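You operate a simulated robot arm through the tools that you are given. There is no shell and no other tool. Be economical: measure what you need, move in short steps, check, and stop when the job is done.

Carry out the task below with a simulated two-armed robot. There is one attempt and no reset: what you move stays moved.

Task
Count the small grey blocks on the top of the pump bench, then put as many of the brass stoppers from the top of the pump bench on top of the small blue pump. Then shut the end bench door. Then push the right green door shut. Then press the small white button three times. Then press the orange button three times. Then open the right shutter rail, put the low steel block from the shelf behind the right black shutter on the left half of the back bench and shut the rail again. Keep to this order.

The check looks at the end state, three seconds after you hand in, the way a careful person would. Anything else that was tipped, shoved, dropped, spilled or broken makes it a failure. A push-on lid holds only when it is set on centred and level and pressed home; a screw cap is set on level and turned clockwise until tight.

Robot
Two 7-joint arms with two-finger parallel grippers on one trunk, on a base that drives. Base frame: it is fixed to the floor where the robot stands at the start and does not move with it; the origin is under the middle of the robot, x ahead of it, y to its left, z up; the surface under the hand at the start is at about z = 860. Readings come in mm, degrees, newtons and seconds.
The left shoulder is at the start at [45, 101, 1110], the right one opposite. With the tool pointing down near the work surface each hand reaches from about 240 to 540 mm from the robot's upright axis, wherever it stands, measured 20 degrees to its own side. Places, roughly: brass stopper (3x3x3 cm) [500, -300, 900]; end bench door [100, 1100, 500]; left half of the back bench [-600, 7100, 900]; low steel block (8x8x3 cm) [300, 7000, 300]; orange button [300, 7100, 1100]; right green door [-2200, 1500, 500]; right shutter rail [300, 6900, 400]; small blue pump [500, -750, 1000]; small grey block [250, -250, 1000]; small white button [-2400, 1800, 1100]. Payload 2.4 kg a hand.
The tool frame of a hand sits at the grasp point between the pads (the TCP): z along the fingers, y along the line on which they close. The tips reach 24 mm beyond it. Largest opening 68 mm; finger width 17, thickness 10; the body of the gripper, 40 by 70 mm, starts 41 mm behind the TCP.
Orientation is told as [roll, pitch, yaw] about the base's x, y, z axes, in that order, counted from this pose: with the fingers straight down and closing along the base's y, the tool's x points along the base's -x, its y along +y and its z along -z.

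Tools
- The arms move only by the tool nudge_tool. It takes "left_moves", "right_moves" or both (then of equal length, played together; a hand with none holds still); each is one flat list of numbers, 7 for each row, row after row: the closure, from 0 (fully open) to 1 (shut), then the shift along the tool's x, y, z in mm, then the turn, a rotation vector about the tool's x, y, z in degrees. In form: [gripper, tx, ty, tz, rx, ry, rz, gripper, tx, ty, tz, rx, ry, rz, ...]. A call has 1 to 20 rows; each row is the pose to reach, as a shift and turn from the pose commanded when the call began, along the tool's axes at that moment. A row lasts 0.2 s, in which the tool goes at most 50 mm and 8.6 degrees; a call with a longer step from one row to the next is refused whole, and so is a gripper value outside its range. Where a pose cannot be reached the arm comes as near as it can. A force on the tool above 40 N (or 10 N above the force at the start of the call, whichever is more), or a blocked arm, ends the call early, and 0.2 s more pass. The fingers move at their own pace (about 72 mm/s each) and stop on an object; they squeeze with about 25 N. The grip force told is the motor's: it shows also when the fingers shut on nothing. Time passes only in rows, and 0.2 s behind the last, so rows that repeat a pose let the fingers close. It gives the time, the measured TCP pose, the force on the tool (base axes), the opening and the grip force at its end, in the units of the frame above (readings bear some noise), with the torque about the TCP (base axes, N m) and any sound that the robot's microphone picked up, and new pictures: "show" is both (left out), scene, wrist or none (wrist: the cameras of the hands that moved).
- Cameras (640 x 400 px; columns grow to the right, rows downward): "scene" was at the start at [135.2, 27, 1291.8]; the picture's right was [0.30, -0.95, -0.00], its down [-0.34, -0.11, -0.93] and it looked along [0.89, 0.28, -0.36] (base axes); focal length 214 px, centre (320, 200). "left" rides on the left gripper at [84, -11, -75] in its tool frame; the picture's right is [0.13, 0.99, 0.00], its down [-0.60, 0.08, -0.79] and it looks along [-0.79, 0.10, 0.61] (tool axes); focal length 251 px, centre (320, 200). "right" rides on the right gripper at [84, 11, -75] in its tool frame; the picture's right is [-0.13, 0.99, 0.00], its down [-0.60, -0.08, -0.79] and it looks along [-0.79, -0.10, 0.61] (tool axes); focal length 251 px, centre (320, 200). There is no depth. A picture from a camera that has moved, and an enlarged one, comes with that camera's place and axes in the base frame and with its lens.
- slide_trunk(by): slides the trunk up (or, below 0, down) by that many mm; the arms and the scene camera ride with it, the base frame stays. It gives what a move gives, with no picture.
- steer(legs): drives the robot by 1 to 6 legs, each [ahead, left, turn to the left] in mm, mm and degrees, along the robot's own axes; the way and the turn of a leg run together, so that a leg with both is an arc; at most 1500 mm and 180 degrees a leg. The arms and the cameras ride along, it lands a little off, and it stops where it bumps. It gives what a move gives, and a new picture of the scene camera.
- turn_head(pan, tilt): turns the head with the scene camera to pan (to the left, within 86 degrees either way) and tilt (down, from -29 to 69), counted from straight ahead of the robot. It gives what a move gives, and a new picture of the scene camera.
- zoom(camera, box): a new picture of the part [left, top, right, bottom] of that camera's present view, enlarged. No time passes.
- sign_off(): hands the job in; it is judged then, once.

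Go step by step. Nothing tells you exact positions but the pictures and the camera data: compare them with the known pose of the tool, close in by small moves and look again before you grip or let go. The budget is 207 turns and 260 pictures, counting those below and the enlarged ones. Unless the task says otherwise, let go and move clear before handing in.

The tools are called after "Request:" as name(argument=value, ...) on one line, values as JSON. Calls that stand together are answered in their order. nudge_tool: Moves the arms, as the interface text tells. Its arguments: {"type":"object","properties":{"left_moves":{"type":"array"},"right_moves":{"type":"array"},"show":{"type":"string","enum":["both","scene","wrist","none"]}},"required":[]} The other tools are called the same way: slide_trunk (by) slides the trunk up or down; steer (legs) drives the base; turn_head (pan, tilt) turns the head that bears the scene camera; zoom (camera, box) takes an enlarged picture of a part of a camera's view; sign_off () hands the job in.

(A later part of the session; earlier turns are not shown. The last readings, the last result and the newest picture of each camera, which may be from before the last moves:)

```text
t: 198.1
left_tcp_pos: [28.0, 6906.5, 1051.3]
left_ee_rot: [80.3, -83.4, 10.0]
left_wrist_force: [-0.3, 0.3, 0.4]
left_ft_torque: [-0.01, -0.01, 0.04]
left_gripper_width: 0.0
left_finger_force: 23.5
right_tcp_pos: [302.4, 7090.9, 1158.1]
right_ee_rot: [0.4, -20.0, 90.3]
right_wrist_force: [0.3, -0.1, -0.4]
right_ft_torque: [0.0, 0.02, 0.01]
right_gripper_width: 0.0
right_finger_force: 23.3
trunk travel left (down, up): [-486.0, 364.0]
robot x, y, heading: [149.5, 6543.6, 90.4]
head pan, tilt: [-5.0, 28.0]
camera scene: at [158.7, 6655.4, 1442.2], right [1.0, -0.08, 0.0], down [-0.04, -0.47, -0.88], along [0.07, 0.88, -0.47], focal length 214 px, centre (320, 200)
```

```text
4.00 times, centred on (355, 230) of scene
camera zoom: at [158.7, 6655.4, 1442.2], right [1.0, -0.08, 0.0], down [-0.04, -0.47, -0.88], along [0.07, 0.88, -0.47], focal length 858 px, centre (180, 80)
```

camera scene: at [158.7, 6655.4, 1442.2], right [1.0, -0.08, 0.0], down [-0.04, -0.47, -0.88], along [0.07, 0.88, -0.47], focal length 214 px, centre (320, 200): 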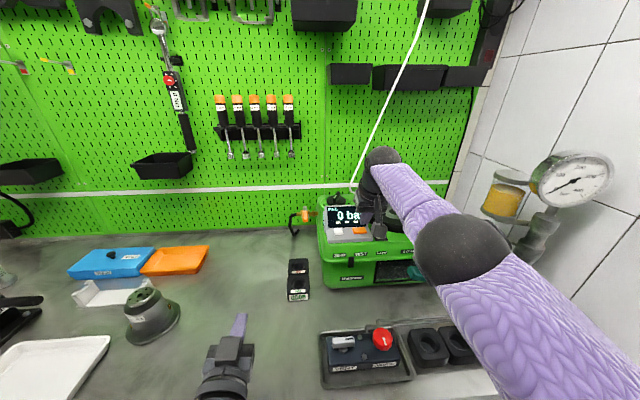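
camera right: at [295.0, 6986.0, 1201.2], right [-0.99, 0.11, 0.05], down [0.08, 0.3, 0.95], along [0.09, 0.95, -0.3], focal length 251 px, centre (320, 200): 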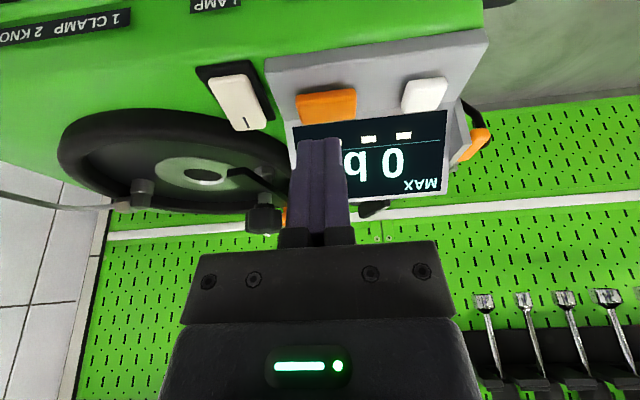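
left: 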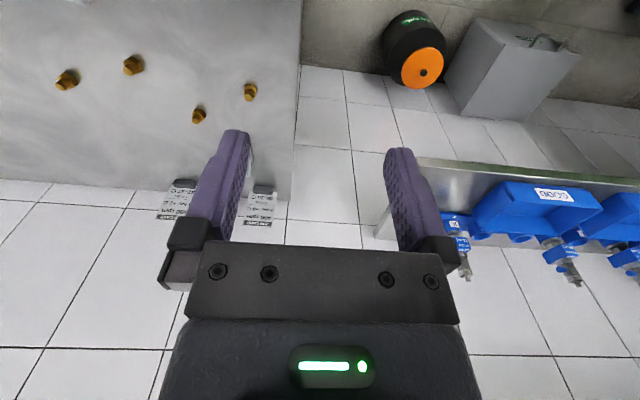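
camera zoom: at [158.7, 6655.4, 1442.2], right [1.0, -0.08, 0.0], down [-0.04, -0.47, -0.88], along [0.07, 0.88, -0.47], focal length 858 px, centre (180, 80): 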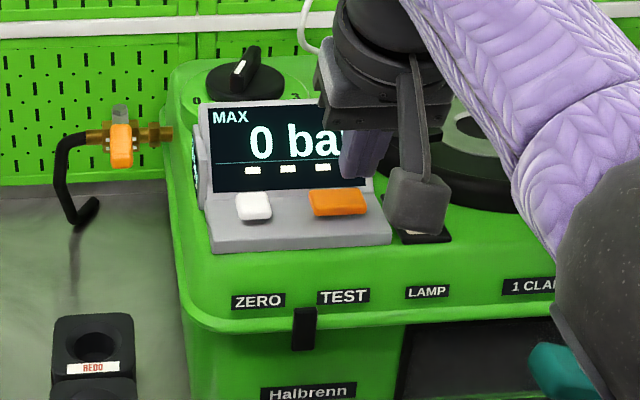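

The arm is about 25 mm short; drive ahead 25 mm and look again.

Request:
steer(legs=[[25, 0, 0]])

Request:
zoom(camera="right", box=[220, 40, 420, 200])

```text
t: 198.9
left_tcp_pos: [27.0, 6932.5, 1050.5]
left_ee_rot: [79.7, -83.4, 10.4]
left_wrist_force: [0.7, 0.3, 0.2]
left_ft_torque: [0.01, -0.02, 0.02]
left_gripper_width: 0.0
left_finger_force: 24.0
right_tcp_pos: [303.4, 7117.1, 1157.1]
right_ee_rot: [0.4, -19.9, 90.2]
right_wrist_force: [0.4, 0.7, -0.2]
right_ft_torque: [-0.02, -0.01, 0.0]
right_gripper_width: 0.0
right_finger_force: 24.0
trunk travel left (down, up): [-486.0, 364.0]
robot x, y, heading: [150.2, 6567.8, 90.4]
head pan, tilt: [-5.0, 28.0]
camera scene: at [158.4, 6681.7, 1442.1], right [1.0, -0.08, 0.0], down [-0.04, -0.47, -0.88], along [0.07, 0.88, -0.47], focal length 214 px, centre (320, 200)
```

scene: 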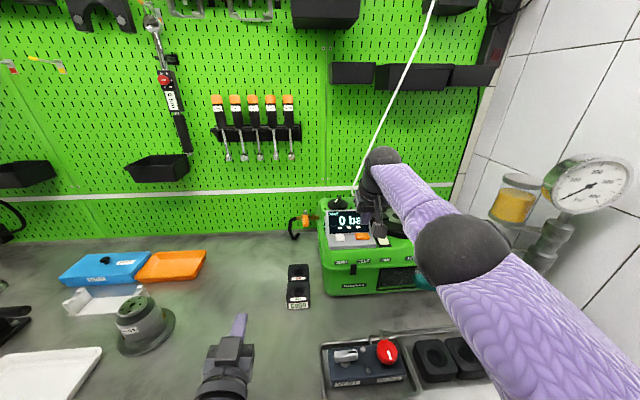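

```text
2.50 times, centred on (320, 120) of right
camera zoom: at [294.3, 7012.0, 1200.5], right [-0.99, 0.11, 0.05], down [0.09, 0.3, 0.95], along [0.09, 0.95, -0.31], focal length 629 px, centre (320, 400)
```

zoom: 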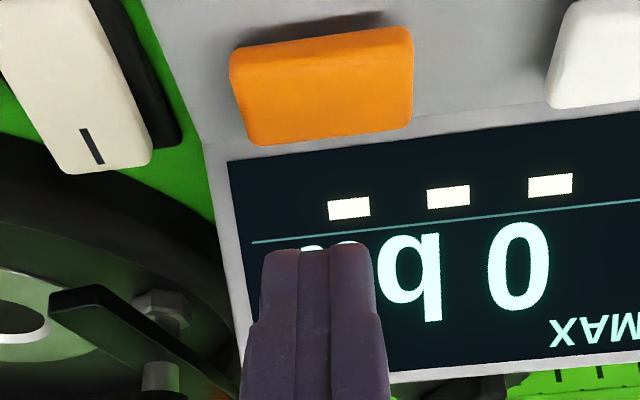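

Button centre is at about (300, 7111, 1104); the tip must go back 14 mm and then down.

Request:
nudge_tool(right_moves=[1, 13.2, 2, -4.8, 0, 0, 0, 1, 18, 2, 9, 0, 0, 0, 1, 21.3, 2, 17.8, 0, 0, 0], show="none")

Request:
zoom(camera="right", box=[220, 40, 420, 200])

Request:
zoom(camera="scene", box=[300, 180, 430, 280])

```text
t: 199.7
left_tcp_pos: [27.5, 6931.3, 1051.6]
left_ee_rot: [80.2, -83.3, 9.9]
left_wrist_force: [0.7, 0.0, 0.7]
left_ft_torque: [0.0, -0.01, 0.02]
left_gripper_width: 0.0
left_finger_force: 23.8
right_tcp_pos: [301.6, 7101.8, 1133.3]
right_ee_rot: [0.6, -20.1, 90.2]
right_wrist_force: [0.1, 0.1, -0.5]
right_ft_torque: [0.01, 0.03, -0.04]
right_gripper_width: 0.0
right_finger_force: 24.1
trunk travel left (down, up): [-486.0, 364.0]
robot x, y, heading: [150.4, 6567.1, 90.4]
head pan, tilt: [-5.0, 28.0]
```

```text
2.50 times, centred on (320, 120) of right
camera zoom: at [292.1, 6996.7, 1176.3], right [-0.99, 0.12, 0.05], down [0.09, 0.3, 0.95], along [0.09, 0.95, -0.3], focal length 629 px, centre (320, 400)
```

zoom: 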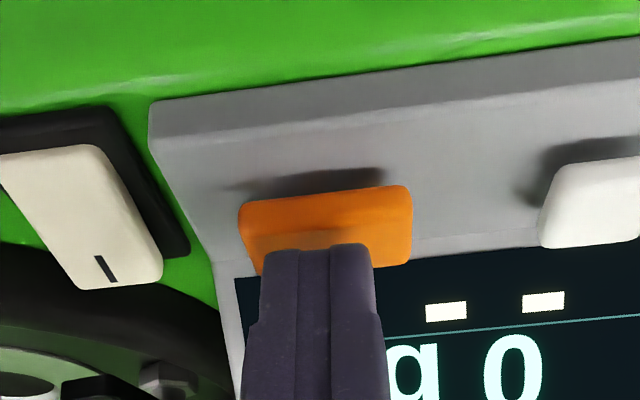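

```text
4.00 times, centred on (365, 230) of scene
camera zoom: at [158.3, 6680.3, 1442.2], right [1.0, -0.08, 0.0], down [-0.04, -0.47, -0.88], along [0.07, 0.88, -0.47], focal length 858 px, centre (140, 80)
```

zoom: 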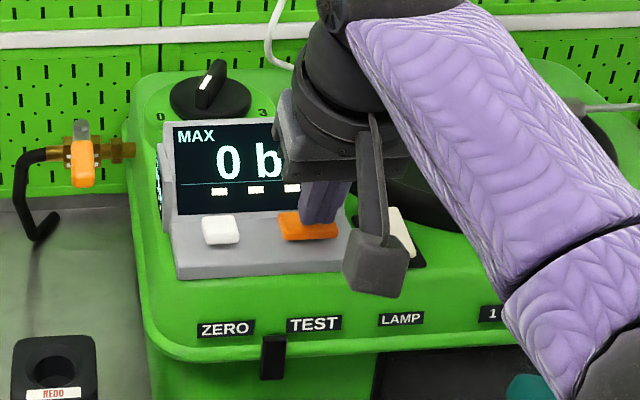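

The tip is right above the orange button. Press down gently.

Request:
nudge_tool(right_moves=[1, 1, 0, 2.8, 0, 0, 0, 1, 2, 0, 5.6, 0, 0, 0, 1, 2.7, 0, 7.5, 0, 0, 0, 1, 3.4, 0, 9.4, 0, 0, 0], show="none")

Request:
zoom(camera="right", box=[220, 40, 420, 200])

```text
t: 200.7
left_tcp_pos: [27.6, 6931.5, 1051.6]
left_ee_rot: [80.4, -83.3, 9.8]
left_wrist_force: [0.3, 0.9, 0.0]
left_ft_torque: [0.0, 0.0, 0.0]
left_gripper_width: 0.3
left_finger_force: 23.0
right_tcp_pos: [300.3, 7101.9, 1123.9]
right_ee_rot: [0.5, -20.0, 90.2]
right_wrist_force: [-0.1, -0.1, 1.6]
right_ft_torque: [0.01, -0.05, 0.04]
right_gripper_width: 0.1
right_finger_force: 23.3
trunk travel left (down, up): [-486.0, 364.0]
robot x, y, heading: [143.1, 6567.6, 90.3]
head pan, tilt: [-5.0, 28.0]
heard: click
```

```text
2.50 times, centred on (320, 120) of right
camera zoom: at [292.0, 6996.7, 1167.1], right [-0.99, 0.11, 0.05], down [0.08, 0.3, 0.95], along [0.09, 0.95, -0.3], focal length 629 px, centre (320, 400)
```

zoom: 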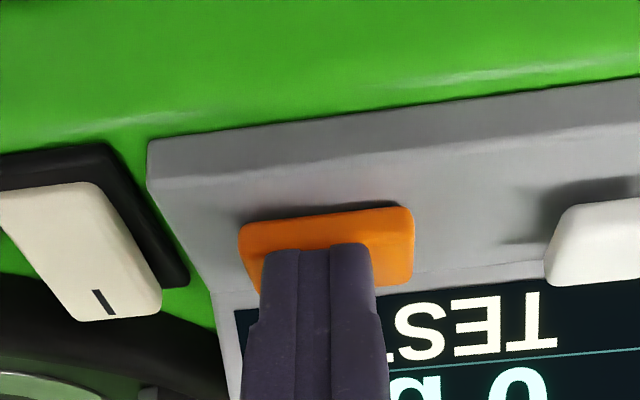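

Click one; the display shows "TEST…". Release and press twice more.

Request:
nudge_tool(right_moves=[1, -1.7, 0, -4.7, 0, 0, 0, 1, -4, 0, -11, 0, 0, 0, 1, -4, 0, -11, 0, 0, 0], show="none")

Request:
zoom(camera="scene", box=[300, 180, 430, 280])

Request:
nudge_tool(right_moves=[1, 1, 0, 2.8, 0, 0, 0, 1, 2, 0, 5.6, 0, 0, 0, 1, 3, 0, 8.5, 0, 0, 0, 1, 4, 0, 11, 0, 0, 0], show="none")

```text
t: 201.5
left_tcp_pos: [26.2, 6931.3, 1051.7]
left_ee_rot: [80.3, -83.4, 9.9]
left_wrist_force: [0.1, -0.4, 0.7]
left_ft_torque: [0.01, -0.03, 0.0]
left_gripper_width: 0.0
left_finger_force: 23.4
right_tcp_pos: [301.0, 7101.8, 1136.0]
right_ee_rot: [0.6, -20.1, 90.2]
right_wrist_force: [0.1, -0.1, -0.3]
right_ft_torque: [0.0, -0.04, 0.0]
right_gripper_width: 0.0
right_finger_force: 23.8
trunk travel left (down, up): [-486.0, 364.0]
robot x, y, heading: [147.1, 6571.8, 90.3]
head pan, tilt: [-5.0, 28.0]
```

```text
4.00 times, centred on (365, 230) of scene
camera zoom: at [158.4, 6680.3, 1442.2], right [1.0, -0.08, 0.0], down [-0.04, -0.47, -0.88], along [0.07, 0.88, -0.47], focal length 858 px, centre (140, 80)
```

zoom: 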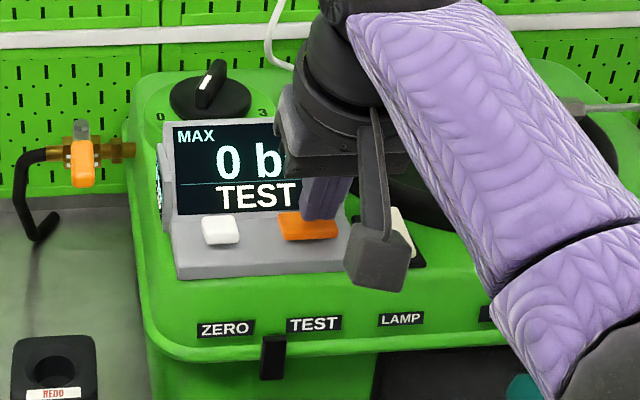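

```text
t: 202.5
left_tcp_pos: [27.4, 6931.3, 1051.6]
left_ee_rot: [80.4, -83.4, 9.8]
left_wrist_force: [0.3, 0.4, -0.3]
left_ft_torque: [0.02, -0.01, -0.01]
left_gripper_width: 0.0
left_finger_force: 23.7
right_tcp_pos: [300.1, 7102.0, 1124.9]
right_ee_rot: [0.5, -20.1, 90.3]
right_wrist_force: [1.0, -0.1, 2.2]
right_ft_torque: [0.01, -0.03, 0.03]
right_gripper_width: 0.0
right_finger_force: 23.2
trunk travel left (down, up): [-486.0, 364.0]
robot x, y, heading: [149.5, 6570.5, 90.5]
head pan, tilt: [-5.0, 28.0]
heard: click
```

Second click. Third press.

Request:
nudge_tool(right_moves=[1, -1.7, 0, -4.7, 0, 0, 0, 1, -4, 0, -11, 0, 0, 0, 1, -4, 0, -11, 0, 0, 0], show="none")

Request:
nudge_tool(right_moves=[1, 1, 0, 2.8, 0, 0, 0, 1, 2, 0, 5.6, 0, 0, 0, 1, 3, 0, 8.5, 0, 0, 0, 1, 4, 0, 11, 0, 0, 0], show="none")

```text
t: 203.3
left_tcp_pos: [28.2, 6932.0, 1052.1]
left_ee_rot: [80.3, -83.4, 9.9]
left_wrist_force: [0.6, -0.6, -1.1]
left_ft_torque: [-0.02, 0.01, -0.03]
left_gripper_width: 0.0
left_finger_force: 23.5
right_tcp_pos: [300.3, 7101.6, 1136.5]
right_ee_rot: [0.5, -20.0, 90.1]
right_wrist_force: [0.3, 0.5, -0.1]
right_ft_torque: [0.0, 0.0, -0.02]
right_gripper_width: 0.1
right_finger_force: 23.6
trunk travel left (down, up): [-486.0, 364.0]
robot x, y, heading: [146.2, 6571.2, 90.2]
head pan, tilt: [-5.0, 28.0]
```

```text
t: 204.3
left_tcp_pos: [27.5, 6931.4, 1051.8]
left_ee_rot: [80.3, -83.4, 9.8]
left_wrist_force: [-0.3, 0.0, 0.1]
left_ft_torque: [-0.02, 0.01, 0.01]
left_gripper_width: 0.0
left_finger_force: 23.8
right_tcp_pos: [300.3, 7102.9, 1123.9]
right_ee_rot: [0.4, -19.9, 90.2]
right_wrist_force: [1.3, 0.3, 1.6]
right_ft_torque: [0.03, 0.01, 0.0]
right_gripper_width: 0.1
right_finger_force: 23.7
trunk travel left (down, up): [-486.0, 364.0]
robot x, y, heading: [149.9, 6566.6, 90.4]
head pan, tilt: [-5.0, 28.0]
heard: click
```

Three clicks for the orange button. I'll lift the hand clear, back off and look at the shutters below the bench.

Request:
nudge_tool(right_moves=[1, -8, 0, -23, 0, 0, 0, 1, -20, 0, -56, 0, 0, 0, 1, 17, 0, -70, 0, 0, 0, 1, 55, 0, -84, 0, 0, 0, 1, 92, 0, -98, 0, 0, 0, 1, 130, 0, -112, 0, 0, 0], show="none")

Request:
steer(legs=[[-230, 0, 0]])

Request:
slide_trunk(by=-400)

Request:
turn_head(pan=-15, tilt=35)

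```text
t: 205.7
left_tcp_pos: [27.6, 6931.2, 1051.3]
left_ee_rot: [80.4, -83.4, 9.9]
left_wrist_force: [0.1, 0.6, -0.9]
left_ft_torque: [0.01, 0.0, -0.01]
left_gripper_width: 0.1
left_finger_force: 23.7
right_tcp_pos: [301.5, 6941.6, 1184.7]
right_ee_rot: [0.5, -19.8, 90.1]
right_wrist_force: [-0.5, -0.2, 0.2]
right_ft_torque: [0.0, 0.02, 0.0]
right_gripper_width: 0.0
right_finger_force: 23.9
trunk travel left (down, up): [-486.0, 364.0]
robot x, y, heading: [148.3, 6569.7, 90.2]
head pan, tilt: [-5.0, 28.0]
```

```text
t: 207.4
left_tcp_pos: [29.3, 6702.6, 1050.6]
left_ee_rot: [80.7, -83.4, 9.5]
left_wrist_force: [-0.2, 0.0, -0.3]
left_ft_torque: [0.0, 0.0, 0.0]
left_gripper_width: 0.2
left_finger_force: 23.7
right_tcp_pos: [302.5, 6712.7, 1185.0]
right_ee_rot: [0.5, -20.0, 90.2]
right_wrist_force: [0.2, -0.5, -0.6]
right_ft_torque: [-0.01, 0.0, 0.0]
right_gripper_width: 0.1
right_finger_force: 23.5
trunk travel left (down, up): [-486.0, 364.0]
robot x, y, heading: [150.5, 6341.7, 90.6]
head pan, tilt: [-5.0, 28.0]
camera scene: at [160.1, 6450.8, 1442.3], right [1.0, -0.08, 0.0], down [-0.04, -0.47, -0.88], along [0.07, 0.88, -0.47], focal length 214 px, centre (320, 200)
```

scene: 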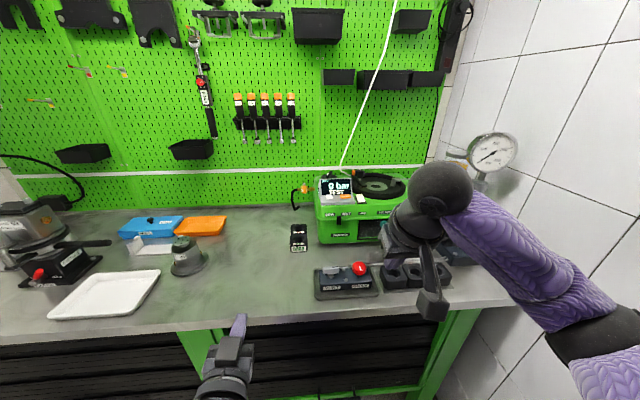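

```text
t: 211.3
left_tcp_pos: [28.0, 6700.8, 652.6]
left_ee_rot: [81.5, -83.0, 8.7]
left_wrist_force: [0.1, -0.1, 0.0]
left_ft_torque: [0.0, -0.01, 0.0]
left_gripper_width: 0.0
left_finger_force: 23.2
right_tcp_pos: [302.5, 6712.6, 785.3]
right_ee_rot: [0.5, -20.0, 90.3]
right_wrist_force: [0.1, 0.0, -0.3]
right_ft_torque: [0.01, 0.03, -0.02]
right_gripper_width: 0.2
right_finger_force: 23.2
trunk travel left (down, up): [-86.0, 764.0]
robot x, y, heading: [149.0, 6342.4, 90.7]
head pan, tilt: [-5.0, 28.0]
```

```text
t: 212.0
left_tcp_pos: [29.5, 6701.5, 651.4]
left_ee_rot: [80.3, -83.0, 9.8]
left_wrist_force: [-0.2, -0.2, -0.7]
left_ft_torque: [-0.04, -0.01, -0.03]
left_gripper_width: 0.0
left_finger_force: 23.3
right_tcp_pos: [303.0, 6712.9, 785.6]
right_ee_rot: [0.6, -20.0, 90.3]
right_wrist_force: [-0.2, 0.8, -0.1]
right_ft_torque: [0.02, -0.01, -0.03]
right_gripper_width: 0.0
right_finger_force: 24.0
trunk travel left (down, up): [-86.0, 764.0]
robot x, y, heading: [147.2, 6340.7, 90.5]
head pan, tilt: [-15.0, 35.0]
camera scene: at [174.2, 6531.8, 1025.0], right [0.97, -0.25, 0.0], down [-0.14, -0.56, -0.82], along [0.2, 0.79, -0.57], focal length 214 px, centre (320, 200)
```

scene: 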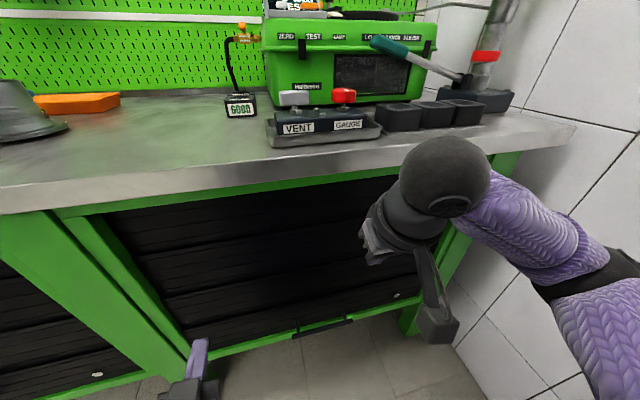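

Request:
zoom(camera="scene", box=[180, 240, 440, 400])

Request:
turn_head(pan=-10, tilt=55)

```text
2.46 times, centred on (310, 320) of scene
camera zoom: at [174.2, 6531.8, 1025.0], right [0.97, -0.25, 0.0], down [-0.14, -0.56, -0.82], along [0.2, 0.79, -0.57], focal length 528 px, centre (345, -95)
```

zoom: 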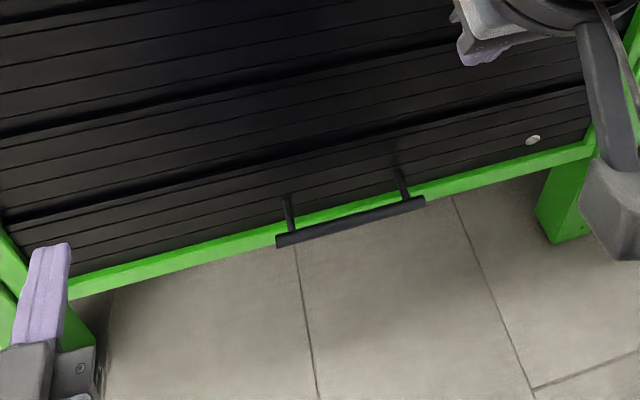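

```text
t: 212.8
left_tcp_pos: [27.2, 6702.6, 651.1]
left_ee_rot: [80.3, -83.0, 9.7]
left_wrist_force: [0.0, -0.2, 0.6]
left_ft_torque: [0.0, 0.04, -0.02]
left_gripper_width: 0.1
left_finger_force: 23.1
right_tcp_pos: [303.0, 6713.4, 784.8]
right_ee_rot: [0.4, -20.0, 90.3]
right_wrist_force: [0.5, 0.5, 0.0]
right_ft_torque: [0.01, -0.03, 0.04]
right_gripper_width: 0.0
right_finger_force: 22.9
trunk travel left (down, up): [-86.0, 764.0]
robot x, y, heading: [150.2, 6339.2, 90.5]
head pan, tilt: [-10.0, 55.0]
camera scene: at [164.1, 6517.7, 996.7], right [0.99, -0.17, 0.0], down [-0.14, -0.81, -0.57], along [0.1, 0.57, -0.82], focal length 214 px, centre (320, 200)
```

scene: 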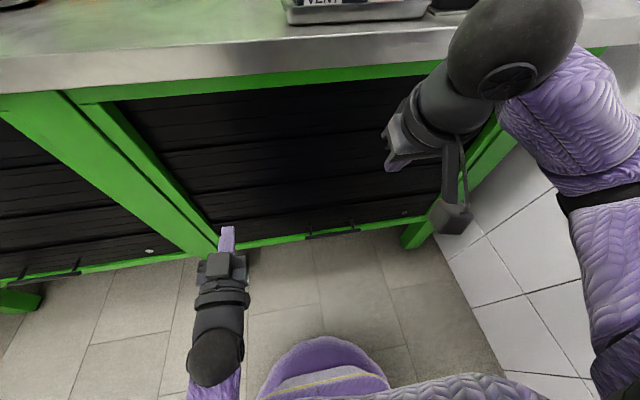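

The right shutter has a black bar handle ("rail") on its bottom slat, around (250, 6800, 400). I'll lower the trunk fully and turn the right hand to point forward with the fingers closing vertically.

Request:
slide_trunk(by=-80)

Request:
nudge_tool(right_moves=[0.2, 7, 0, 14, 0, -7.8, 0, 0.2, 15, 0, 28, 0, -15.6, 0, 0.2, 22, 0, 42, 0, -23.4, 0, 0.2, 29, 0, 56, 0, -31.2, 0, 0.2, 37, 0, 70, 0, -39, 0, 0.2, 44, 0, 84, 0, -46.8, 0, 0.2, 51, 0, 98, 0, -54.6, 0, 0.2, 59, 0, 112, 0, -62.4, 0, 0.2, 66, 0, 125, 0, -70, 0], show="none")

Request:
nudge_tool(right_moves=[0.2, 0, 0, 0, 0, 0, 8.2, 0.2, 0, 0, 0, 0, 0, 16.4, 0.2, 0, 0, 0, 0, 0, 24.6, 0.2, 0, 0, 0, 0, 0, 32.8, 0.2, 0, 0, 0, 0, 0, 41, 0.2, 0, 0, 0, 0, 0, 49.2, 0.2, 0, 0, 0, 0, 0, 57.4, 0.2, 0, 0, 0, 0, 0, 65.6, 0.2, 0, 0, 0, 0, 0, 73.8, 0.2, 0, 0, 0, 0, 0, 82, 0.2, 0, 0, 0, 0, 0, 90], show="both")

```text
t: 214.0
left_tcp_pos: [28.1, 6703.5, 572.2]
left_ee_rot: [82.5, -82.9, 7.7]
left_wrist_force: [-0.2, -0.4, -0.1]
left_ft_torque: [-0.01, 0.0, 0.01]
left_gripper_width: 0.2
left_finger_force: 23.5
right_tcp_pos: [303.2, 6713.1, 705.0]
right_ee_rot: [0.4, -20.1, 90.3]
right_wrist_force: [-0.2, -0.6, 0.9]
right_ft_torque: [-0.01, 0.0, 0.0]
right_gripper_width: 0.0
right_finger_force: 23.8
trunk travel left (down, up): [-6.0, 844.0]
robot x, y, heading: [152.5, 6338.1, 90.6]
head pan, tilt: [-10.0, 55.0]
```

```text
t: 216.0
left_tcp_pos: [28.3, 6702.3, 570.8]
left_ee_rot: [80.2, -82.9, 9.6]
left_wrist_force: [0.7, -0.2, 0.6]
left_ft_torque: [0.01, -0.02, -0.02]
left_gripper_width: 0.0
left_finger_force: 23.8
right_tcp_pos: [300.5, 6693.3, 564.9]
right_ee_rot: [86.9, -89.5, 3.7]
right_wrist_force: [0.3, 0.2, 1.1]
right_ft_torque: [0.01, -0.01, -0.03]
right_gripper_width: 54.7
right_finger_force: 0.0
right hand out of reach, approached as far as the arm can: row 1, 2, 3, 4, 5, 6, 7
trunk travel left (down, up): [-6.0, 844.0]
robot x, y, heading: [146.9, 6336.2, 90.5]
head pan, tilt: [-10.0, 55.0]
```

```text
t: 218.4
left_tcp_pos: [28.8, 6703.4, 572.9]
left_ee_rot: [81.1, -82.9, 8.8]
left_wrist_force: [0.8, 0.5, 0.2]
left_ft_torque: [-0.01, 0.01, 0.04]
left_gripper_width: 0.0
left_finger_force: 24.1
right_tcp_pos: [301.7, 6692.6, 563.2]
right_ee_rot: [89.8, 0.7, 0.4]
right_wrist_force: [-0.5, -0.5, -0.3]
right_ft_torque: [0.02, -0.01, 0.01]
right_gripper_width: 54.4
right_finger_force: 0.0
right hand out of reach, approached as far as the arm can: row 10
trunk travel left (down, up): [-6.0, 844.0]
robot x, y, heading: [150.5, 6338.7, 90.7]
head pan, tilt: [-10.0, 55.0]
camera scene: at [163.7, 6546.8, 912.9], right [0.99, -0.17, 0.0], down [-0.14, -0.81, -0.57], along [0.09, 0.57, -0.82], focal length 214 px, centre (320, 200)
camera right: at [219.7, 6617.3, 577.1], right [0.14, 0.0, 0.99], down [0.61, -0.79, -0.08], along [0.78, 0.61, -0.11], focal length 251 px, centre (320, 200)
```

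scene: 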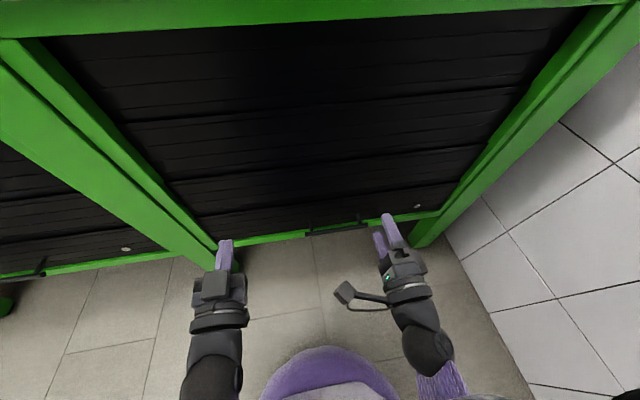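
right: 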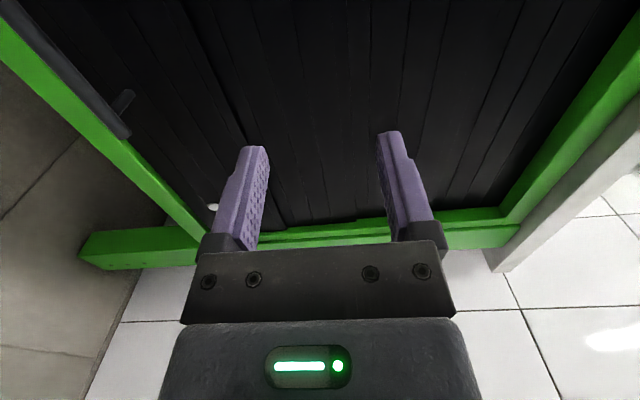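

The bar spans x≈177–319 at about (y 6800, z 407). I'll bring the right hand down in front of its centre.

Request:
nudge_tool(right_moves=[0.2, 10, -35, 0, 0, 0, 0, 0.2, 20, -70, 0, 0, 0, 0, 0.2, 35, -105, 0, 0, 0, 0, 0.2, 54, -140, 0, 0, 0, 0, 0.2, 54, -155, 8, 0, 0, 0], show="both")

```text
t: 219.0
left_tcp_pos: [28.0, 6702.0, 576.4]
left_ee_rot: [83.2, -82.9, 6.6]
left_wrist_force: [-0.4, -0.1, 0.7]
left_ft_torque: [-0.04, 0.0, -0.02]
left_gripper_width: 0.1
left_finger_force: 24.0
right_tcp_pos: [294.9, 6686.0, 529.9]
right_ee_rot: [91.7, -7.7, 6.8]
right_wrist_force: [-0.1, -0.5, -0.9]
right_ft_torque: [-0.03, 0.0, -0.02]
right_gripper_width: 54.4
right_finger_force: 0.0
trunk travel left (down, up): [-6.0, 844.0]
robot x, y, heading: [151.8, 6336.4, 90.5]
head pan, tilt: [-10.0, 55.0]
stopped in row 2 (right hand): the arm was blocked; the commanded pose is now the measured one
camera scene: at [163.5, 6545.4, 917.4], right [0.99, -0.17, 0.0], down [-0.14, -0.81, -0.57], along [0.1, 0.57, -0.82], focal length 214 px, centre (320, 200)
camera right: at [220.8, 6599.9, 527.6], right [0.0, -0.03, 1.0], down [0.7, -0.71, -0.02], along [0.71, 0.7, 0.02], focal length 251 px, centre (320, 200)
```

scene: 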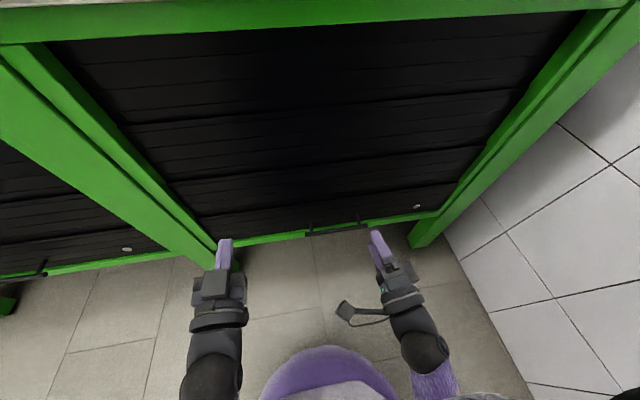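
right: 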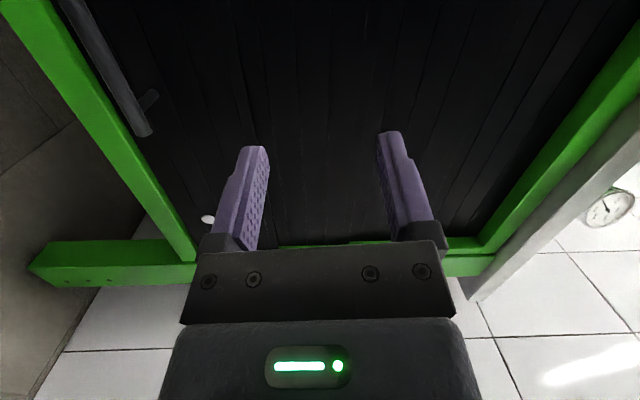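

The arm is blocked going down with the fingers level. I'll pitch the fingers 45° downward, which also suits hooking the bar.

Request:
nudge_tool(right_moves=[0.2, 0, 10, 0, 8, 0, 0, 0.2, 0, 20, 0, 16, 0, 0, 0.2, 0, 20, 0, 24, 0, 0, 0.2, 0, 20, 0, 32, 0, 0, 0.2, 0, 20, 0, 40, 0, 0, 0.2, 0, 20, 0, 48, 0, 0], show="both")

```text
t: 220.4
left_tcp_pos: [28.4, 6701.2, 572.1]
left_ee_rot: [81.2, -82.8, 8.7]
left_wrist_force: [0.7, -0.7, 1.0]
left_ft_torque: [-0.01, -0.01, 0.03]
left_gripper_width: 0.1
left_finger_force: 23.4
right_tcp_pos: [289.6, 6695.9, 523.1]
right_ee_rot: [42.4, -7.3, 7.1]
right_wrist_force: [0.3, -1.1, -0.1]
right_ft_torque: [0.0, 0.02, 0.0]
right_gripper_width: 54.1
right_finger_force: 0.1
right hand out of reach, approached as far as the arm can: row 4, 5, 6
trunk travel left (down, up): [-6.0, 844.0]
robot x, y, heading: [148.5, 6335.9, 90.4]
head pan, tilt: [-10.0, 55.0]
camera scene: at [163.8, 6546.8, 912.9], right [0.99, -0.17, 0.0], down [-0.14, -0.81, -0.57], along [0.09, 0.57, -0.82], focal length 214 px, centre (320, 200)
camera right: at [204.7, 6642.6, 575.6], right [-0.05, 0.73, 0.68], down [0.6, -0.52, 0.6], along [0.8, 0.44, -0.41], focal length 251 px, centre (320, 200)
```

scene: 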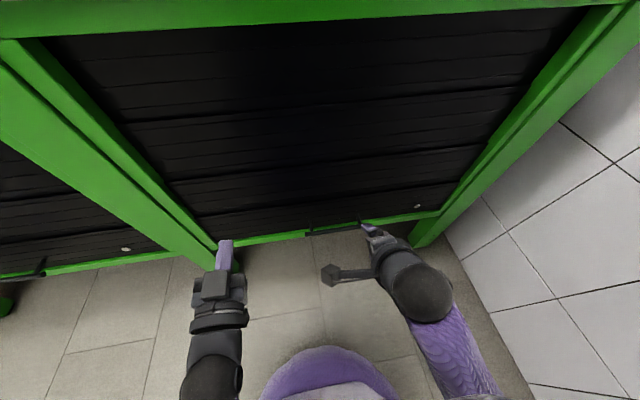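
right: 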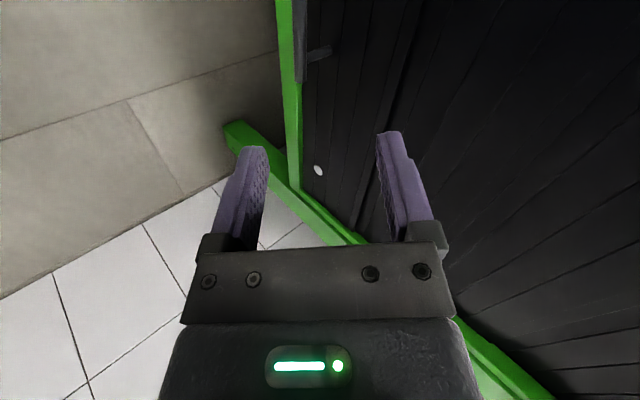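

That works. Moving to a pre-grasp pose about 50 mm short of the bar's centre.

Request:
nudge_tool(right_moves=[0.35, 15, -1, 30, 0, 0, 0, 0.4, 30, -2, 61, 0, 0, 0, 0.45, 42, -3.7, 92, 0, 0, 0], show="both")

Request:
zoom(camera="scene", box=[260, 180, 440, 300])

```text
t: 221.1
left_tcp_pos: [31.2, 6701.4, 572.0]
left_ee_rot: [81.4, -82.4, 8.3]
left_wrist_force: [-0.9, -0.1, -0.4]
left_ft_torque: [0.02, 0.0, 0.02]
left_gripper_width: 0.1
left_finger_force: 23.2
right_tcp_pos: [305.2, 6734.1, 454.6]
right_ee_rot: [40.2, -17.9, 11.1]
right_wrist_force: [0.3, 0.8, 0.1]
right_ft_torque: [0.0, -0.04, -0.02]
right_gripper_width: 37.4
right_finger_force: 0.1
trunk travel left (down, up): [-6.0, 844.0]
robot x, y, heading: [149.1, 6339.2, 90.6]
head pan, tilt: [-10.0, 55.0]
stopped in row 3 (right hand): the arm was blocked; the commanded pose is now the measured one
camera scene: at [168.3, 6546.4, 912.1], right [0.99, -0.17, -0.01], down [-0.14, -0.81, -0.57], along [0.09, 0.57, -0.82], focal length 214 px, centre (320, 200)
camera right: at [215.8, 6676.1, 490.3], right [-0.22, 0.73, 0.65], down [0.51, -0.48, 0.71], along [0.83, 0.48, -0.26], focal length 251 px, centre (320, 200)
```

scene: 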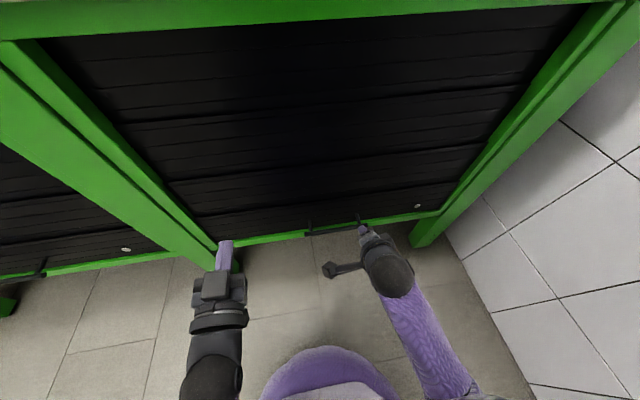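
right: 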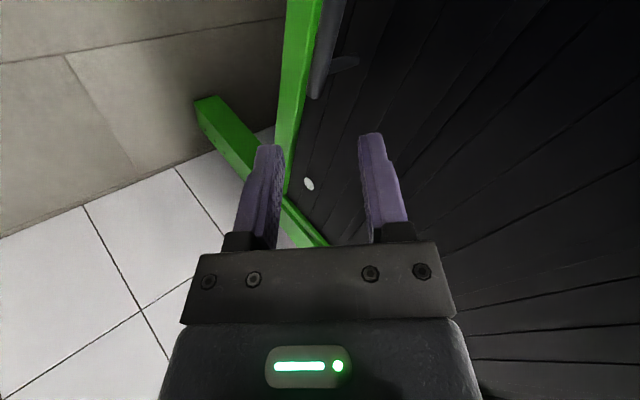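

```text
3.33 times, centred on (350, 240) of scene
camera zoom: at [168.3, 6546.4, 912.1], right [0.99, -0.17, -0.01], down [-0.14, -0.81, -0.57], along [0.09, 0.57, -0.82], focal length 715 px, centre (220, 67)
```

zoom: 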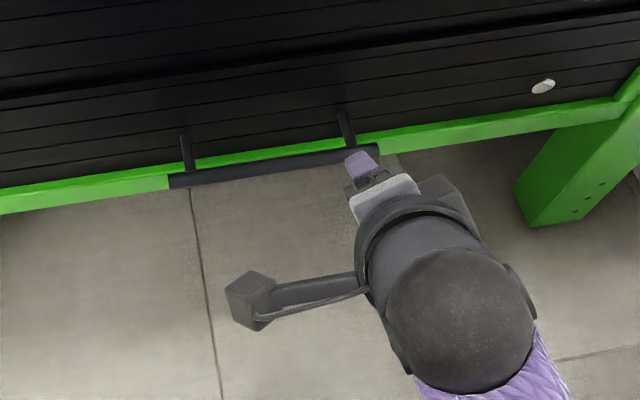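

The arm seems to be at an awkward wrist pose. I'll raise a little and turn the fingers nearly straight down (closing along y), a pose family that worked well at the pump.

Request:
nudge_tool(right_moves=[0.45, -8, 15, -25, 0, 0, 0, 0.45, -16.5, 29.7, -50, 5.4, 2.2, 3.6, 0.45, -16.5, 29.7, -50, 10.8, 4.3, 7.3, 0.45, -16.5, 29.7, -50, 16.2, 6.5, 10.9, 0.45, -16.5, 29.7, -50, 21.7, 8.6, 14.6, 0.45, -16.5, 29.7, -50, 27.1, 10.8, 18.2], show="both")

```text
t: 221.8
left_tcp_pos: [31.3, 6702.3, 571.0]
left_ee_rot: [81.6, -82.5, 8.3]
left_wrist_force: [-0.5, 0.3, 0.0]
left_ft_torque: [-0.01, 0.01, 0.01]
left_gripper_width: 0.3
left_finger_force: 23.6
right_tcp_pos: [344.4, 6725.7, 513.0]
right_ee_rot: [32.2, -23.8, 12.3]
right_wrist_force: [0.1, -0.2, -0.2]
right_ft_torque: [0.0, 0.01, 0.01]
right_gripper_width: 37.3
right_finger_force: 0.1
trunk travel left (down, up): [-6.0, 844.0]
robot x, y, heading: [148.5, 6341.6, 90.3]
head pan, tilt: [-10.0, 55.0]
stopped in row 3 (right hand): the arm was blocked; the commanded pose is now the measured one
camera scene: at [168.3, 6546.7, 912.6], right [0.99, -0.17, -0.01], down [-0.14, -0.81, -0.57], along [0.09, 0.57, -0.82], focal length 214 px, centre (320, 200)
camera right: at [249.1, 6671.9, 543.3], right [-0.27, 0.8, 0.54], down [0.4, -0.41, 0.82], along [0.88, 0.43, -0.21], focal length 251 px, centre (320, 200)
```

scene: 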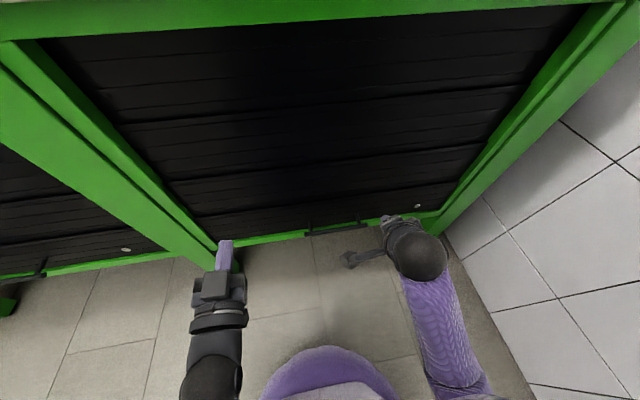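
right: 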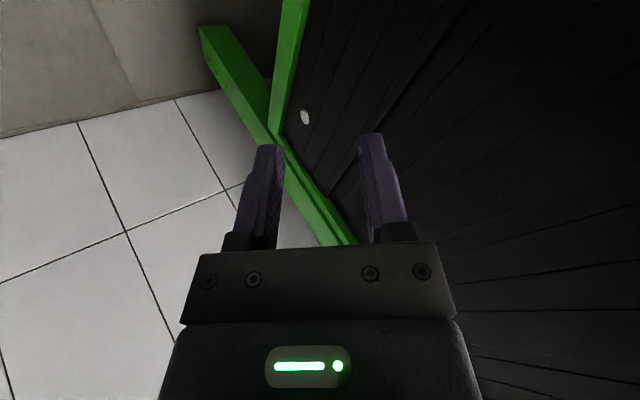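

The arm keeps stalling in this posture. I'll raise the trunk and reset the arm to a natural fingers-down pose before going low again.

Request:
slide_trunk(by=250)

Request:
nudge_tool(right_moves=[0.45, -3, 5, -20, 6, 3, 4, 0.45, -6, 10, -40, 12, 6, 8, 0.45, -6, 10, -40, 17, 9.5, 12, 0.45, -6, 10, -40, 22, 13, 16, 0.45, -6, 10, -40, 26, 17, 19], show="both")

```text
t: 224.3
left_tcp_pos: [29.1, 6702.2, 820.7]
left_ee_rot: [81.2, -82.8, 8.7]
left_wrist_force: [0.2, -0.4, 0.3]
left_ft_torque: [-0.02, 0.02, 0.0]
left_gripper_width: 0.0
left_finger_force: 23.9
right_tcp_pos: [370.1, 6721.8, 764.6]
right_ee_rot: [29.9, -29.6, 13.0]
right_wrist_force: [-0.4, 0.2, -0.5]
right_ft_torque: [-0.03, 0.01, -0.01]
right_gripper_width: 37.5
right_finger_force: 0.2
trunk travel left (down, up): [-256.0, 594.0]
robot x, y, heading: [150.9, 6343.0, 90.6]
head pan, tilt: [-10.0, 55.0]
```

```text
t: 225.5
left_tcp_pos: [28.2, 6702.4, 821.2]
left_ee_rot: [81.2, -82.8, 8.5]
left_wrist_force: [-0.4, 0.5, -0.3]
left_ft_torque: [-0.02, -0.02, 0.02]
left_gripper_width: 0.1
left_finger_force: 23.2
right_tcp_pos: [335.1, 6716.5, 794.3]
right_ee_rot: [8.5, -0.8, 0.0]
right_wrist_force: [-0.2, 0.0, 0.3]
right_ft_torque: [0.02, 0.0, -0.01]
right_gripper_width: 37.6
right_finger_force: 0.0
right hand out of reach, approached as far as the arm can: row 5
trunk travel left (down, up): [-256.0, 594.0]
robot x, y, heading: [149.9, 6337.3, 90.8]
head pan, tilt: [-10.0, 55.0]
camera scene: at [164.7, 6468.5, 1171.0], right [0.99, -0.17, 0.0], down [-0.14, -0.81, -0.57], along [0.09, 0.57, -0.82], focal length 214 px, centre (320, 200)
camera right: at [250.6, 6715.7, 869.5], right [0.13, 0.98, 0.15], down [0.59, -0.2, 0.78], along [0.8, -0.01, -0.61], focal length 251 px, centre (320, 200)
```

scene: 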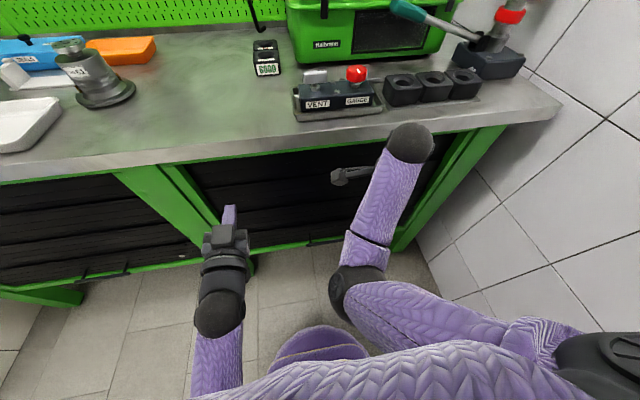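
right: 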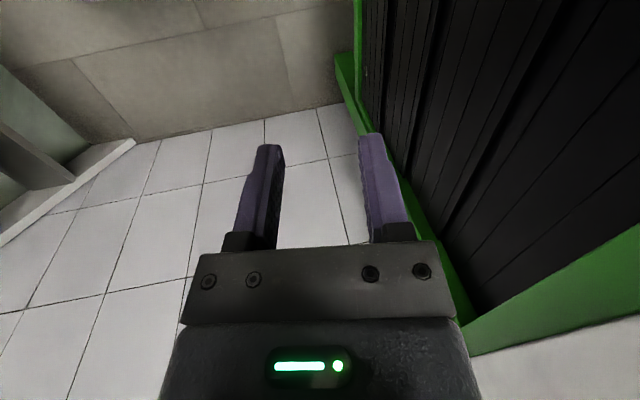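

The elbow hangs low in this posture. I'll move the robot 200 mm left and reach out to the right so the arm is straighter, then lower the trunk.

Request:
steer(legs=[[0, 200, 0]])

Request:
nudge_tool(right_moves=[0.45, -40, 0, -10, 0, 0, 0, 0.45, -80, 0, -10, 0, 0, 0, 0.45, -120, 0, -10, 0, 0, 0, 0.45, -160, 0, -10, 0, 0, 0], show="none")

Request:
slide_trunk(by=-250)

Request:
zoom(camera="scene", box=[0, 0, 640, 400])

Request:
zoom(camera="right", box=[0, 0, 640, 400])

```text
t: 227.1
left_tcp_pos: [-172.9, 6700.1, 821.1]
left_ee_rot: [81.4, -82.7, 8.5]
left_wrist_force: [-0.6, -0.6, 1.1]
left_ft_torque: [-0.01, -0.02, -0.02]
left_gripper_width: 0.0
left_finger_force: 23.2
right_tcp_pos: [135.2, 6714.9, 795.0]
right_ee_rot: [8.5, -1.2, 0.0]
right_wrist_force: [-0.2, -0.7, -0.6]
right_ft_torque: [0.03, 0.02, 0.0]
right_gripper_width: 37.3
right_finger_force: 0.1
trunk travel left (down, up): [-256.0, 594.0]
robot x, y, heading: [-52.5, 6338.1, 90.5]
head pan, tilt: [-10.0, 55.0]
camera scene: at [-36.4, 6466.8, 1171.0], right [0.99, -0.17, 0.0], down [-0.14, -0.81, -0.57], along [0.09, 0.57, -0.82], focal length 214 px, centre (320, 200)
```

scene: 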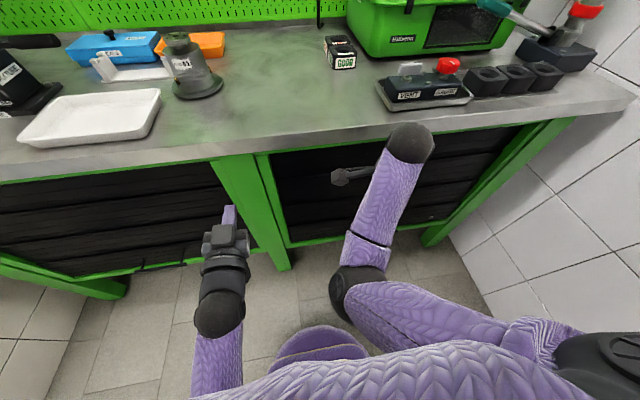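

```text
t: 228.1
left_tcp_pos: [-173.2, 6701.1, 822.2]
left_ee_rot: [81.3, -82.8, 8.6]
left_wrist_force: [-0.1, -0.6, 0.0]
left_ft_torque: [0.01, 0.01, -0.05]
left_gripper_width: 0.2
left_finger_force: 23.4
right_tcp_pos: [295.2, 6713.0, 807.4]
right_ee_rot: [8.6, -1.1, 0.1]
right_wrist_force: [-0.9, 0.2, 0.3]
right_ft_torque: [-0.01, -0.03, -0.01]
right_gripper_width: 37.2
right_finger_force: 0.0
trunk travel left (down, up): [-256.0, 594.0]
robot x, y, heading: [-51.7, 6338.4, 90.0]
head pan, tilt: [-10.0, 55.0]
```

```text
t: 230.7
left_tcp_pos: [-172.3, 6701.4, 571.7]
left_ee_rot: [81.5, -82.9, 8.2]
left_wrist_force: [0.2, -0.1, 0.1]
left_ft_torque: [0.0, -0.04, -0.02]
left_gripper_width: 0.0
left_finger_force: 23.6
right_tcp_pos: [294.4, 6713.4, 556.9]
right_ee_rot: [8.6, -1.1, 0.0]
right_wrist_force: [0.1, 0.1, -0.1]
right_ft_torque: [-0.04, -0.01, 0.01]
right_gripper_width: 37.3
right_finger_force: 0.0
trunk travel left (down, up): [-6.0, 844.0]
robot x, y, heading: [-50.7, 6336.4, 90.4]
head pan, tilt: [-10.0, 55.0]
```

```text
1.00 times, centred on (320, 200) of scene (not enlarged: the box is as wide or as high as the picture)
camera zoom: at [-37.1, 6545.2, 912.9], right [0.99, -0.17, 0.0], down [-0.14, -0.81, -0.57], along [0.1, 0.57, -0.82], focal length 214 px, centre (320, 200)
```

zoom: 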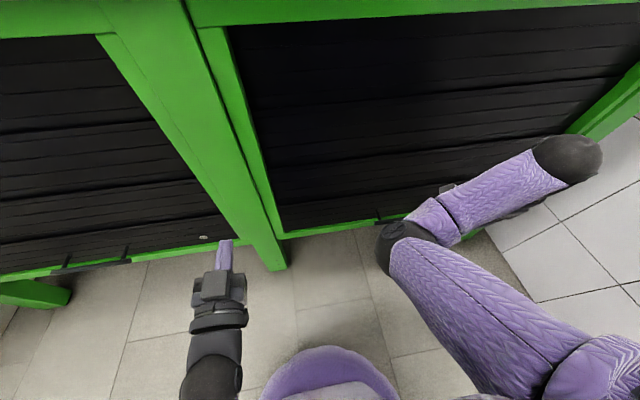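

```text
1.00 times, centred on (320, 200) of right (not enlarged: the box is as wide or as high as the picture)
camera zoom: at [209.9, 6712.4, 632.3], right [0.13, 0.98, 0.15], down [0.59, -0.2, 0.78], along [0.8, -0.01, -0.6], focal length 251 px, centre (320, 200)
```

zoom: 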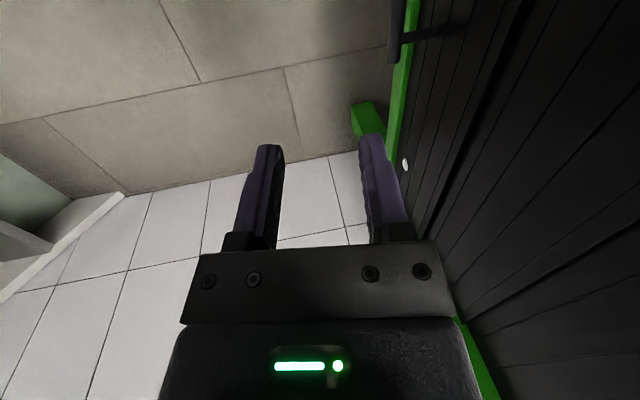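

The bar is at about (y 6803, z 410) with about 55 mm gap behind it. Moving the hand above it.

Request:
nudge_tool(right_moves=[0.4, 6, 19, 27, 0, 0, 0, 0.4, 12, 37, 55, 0, 0, 0, 0.4, 18, 56, 82, 0, 0, 0, 0.4, 24, 74.6, 109.5, 0, 0, 0], show="both")

```text
t: 231.7
left_tcp_pos: [-173.0, 6701.2, 570.7]
left_ee_rot: [81.1, -82.8, 8.7]
left_wrist_force: [-0.6, 0.3, -0.2]
left_ft_torque: [-0.01, 0.0, 0.01]
left_gripper_width: 0.0
left_finger_force: 23.4
right_tcp_pos: [273.1, 6803.0, 459.3]
right_ee_rot: [8.6, -1.2, 0.0]
right_wrist_force: [-0.2, 1.0, 0.1]
right_ft_torque: [0.01, 0.02, 0.01]
right_gripper_width: 40.9
right_finger_force: 0.1
trunk travel left (down, up): [-6.0, 844.0]
robot x, y, heading: [-52.1, 6338.6, 90.6]
head pan, tilt: [-10.0, 55.0]
camera scene: at [-37.1, 6545.2, 912.9], right [0.99, -0.17, 0.0], down [-0.14, -0.81, -0.57], along [0.1, 0.57, -0.82], focal length 214 px, centre (320, 200)
camera right: at [187.9, 6802.9, 534.4], right [0.13, 0.98, 0.15], down [0.59, -0.2, 0.78], along [0.8, -0.01, -0.6], focal length 251 px, centre (320, 200)
```

scene: 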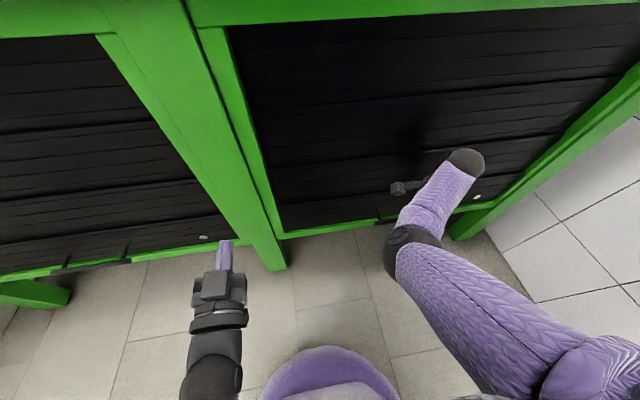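
right: 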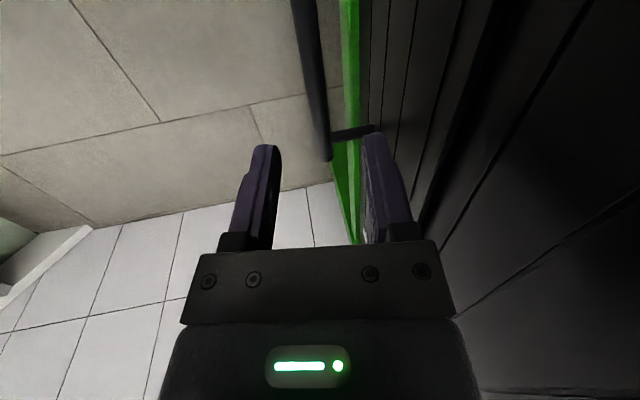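

Request:
nudge_tool(right_moves=[0.4, 30, 5.9, 1, 0, 0, 0, 0.4, 30, 2, 25, 0, 0, 0, 0.4, 30, -1.6, 50, 0, 0, 0], show="wrist")

```text
t: 232.5
left_tcp_pos: [-172.2, 6699.9, 570.7]
left_ee_rot: [81.1, -82.8, 8.5]
left_wrist_force: [0.3, 0.6, -0.1]
left_ft_torque: [-0.01, -0.02, 0.04]
left_gripper_width: 0.4
left_finger_force: 23.4
right_tcp_pos: [243.1, 6810.4, 407.2]
right_ee_rot: [8.6, -1.1, 0.0]
right_wrist_force: [-0.3, 0.6, 0.6]
right_ft_torque: [0.03, 0.01, -0.01]
right_gripper_width: 40.8
right_finger_force: 0.1
trunk travel left (down, up): [-6.0, 844.0]
robot x, y, heading: [-48.8, 6335.5, 90.6]
head pan, tilt: [-10.0, 55.0]
camera right: at [158.6, 6808.9, 483.5], right [0.13, 0.98, 0.15], down [0.59, -0.2, 0.78], along [0.8, -0.01, -0.6], focal length 251 px, centre (320, 200)
```

right: 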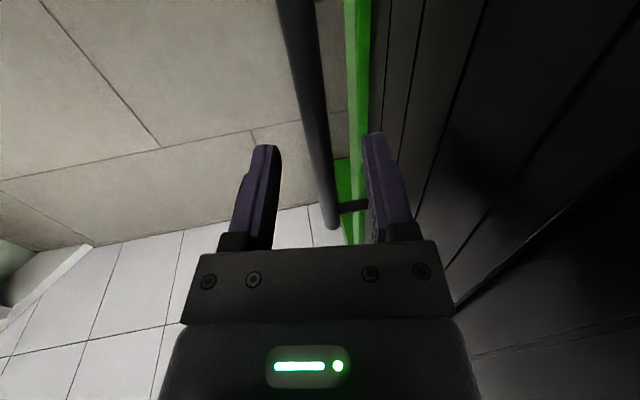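

The bar lies between the fingers. Lower 6 mm and close.

Request:
nudge_tool(right_moves=[0.4, 0, -1, 6, 0, 0, 0, 0.8, 0, -1, 6, 0, 0, 0, 1, 0, -1, 6, 0, 0, 0, 1, 0, -1, 6, 0, 0, 0], show="wrist")

```text
t: 233.5
left_tcp_pos: [-172.3, 6700.5, 571.9]
left_ee_rot: [81.4, -82.8, 8.5]
left_wrist_force: [1.2, 0.7, -0.8]
left_ft_torque: [-0.02, -0.03, 0.04]
left_gripper_width: 0.0
left_finger_force: 23.3
right_tcp_pos: [243.0, 6811.3, 402.8]
right_ee_rot: [8.6, -1.2, 0.0]
right_wrist_force: [0.5, 0.0, 0.0]
right_ft_torque: [0.02, 0.02, 0.01]
right_gripper_width: 0.4
right_finger_force: 24.2
trunk travel left (down, up): [-6.0, 844.0]
robot x, y, heading: [-50.9, 6341.2, 90.6]
head pan, tilt: [-10.0, 55.0]
camera right: at [159.0, 6808.9, 478.0], right [0.13, 0.98, 0.15], down [0.59, -0.2, 0.78], along [0.8, -0.01, -0.6], focal length 251 px, centre (320, 200)
```

right: 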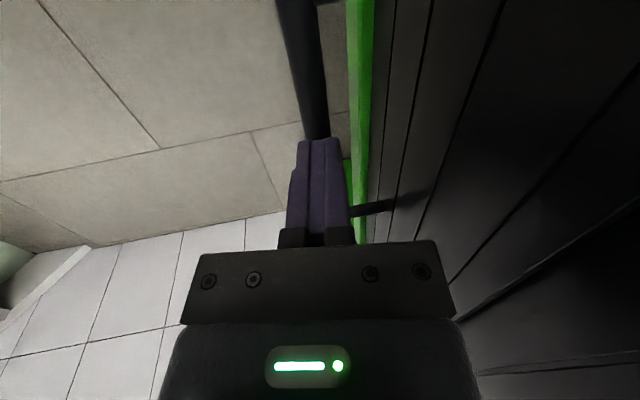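

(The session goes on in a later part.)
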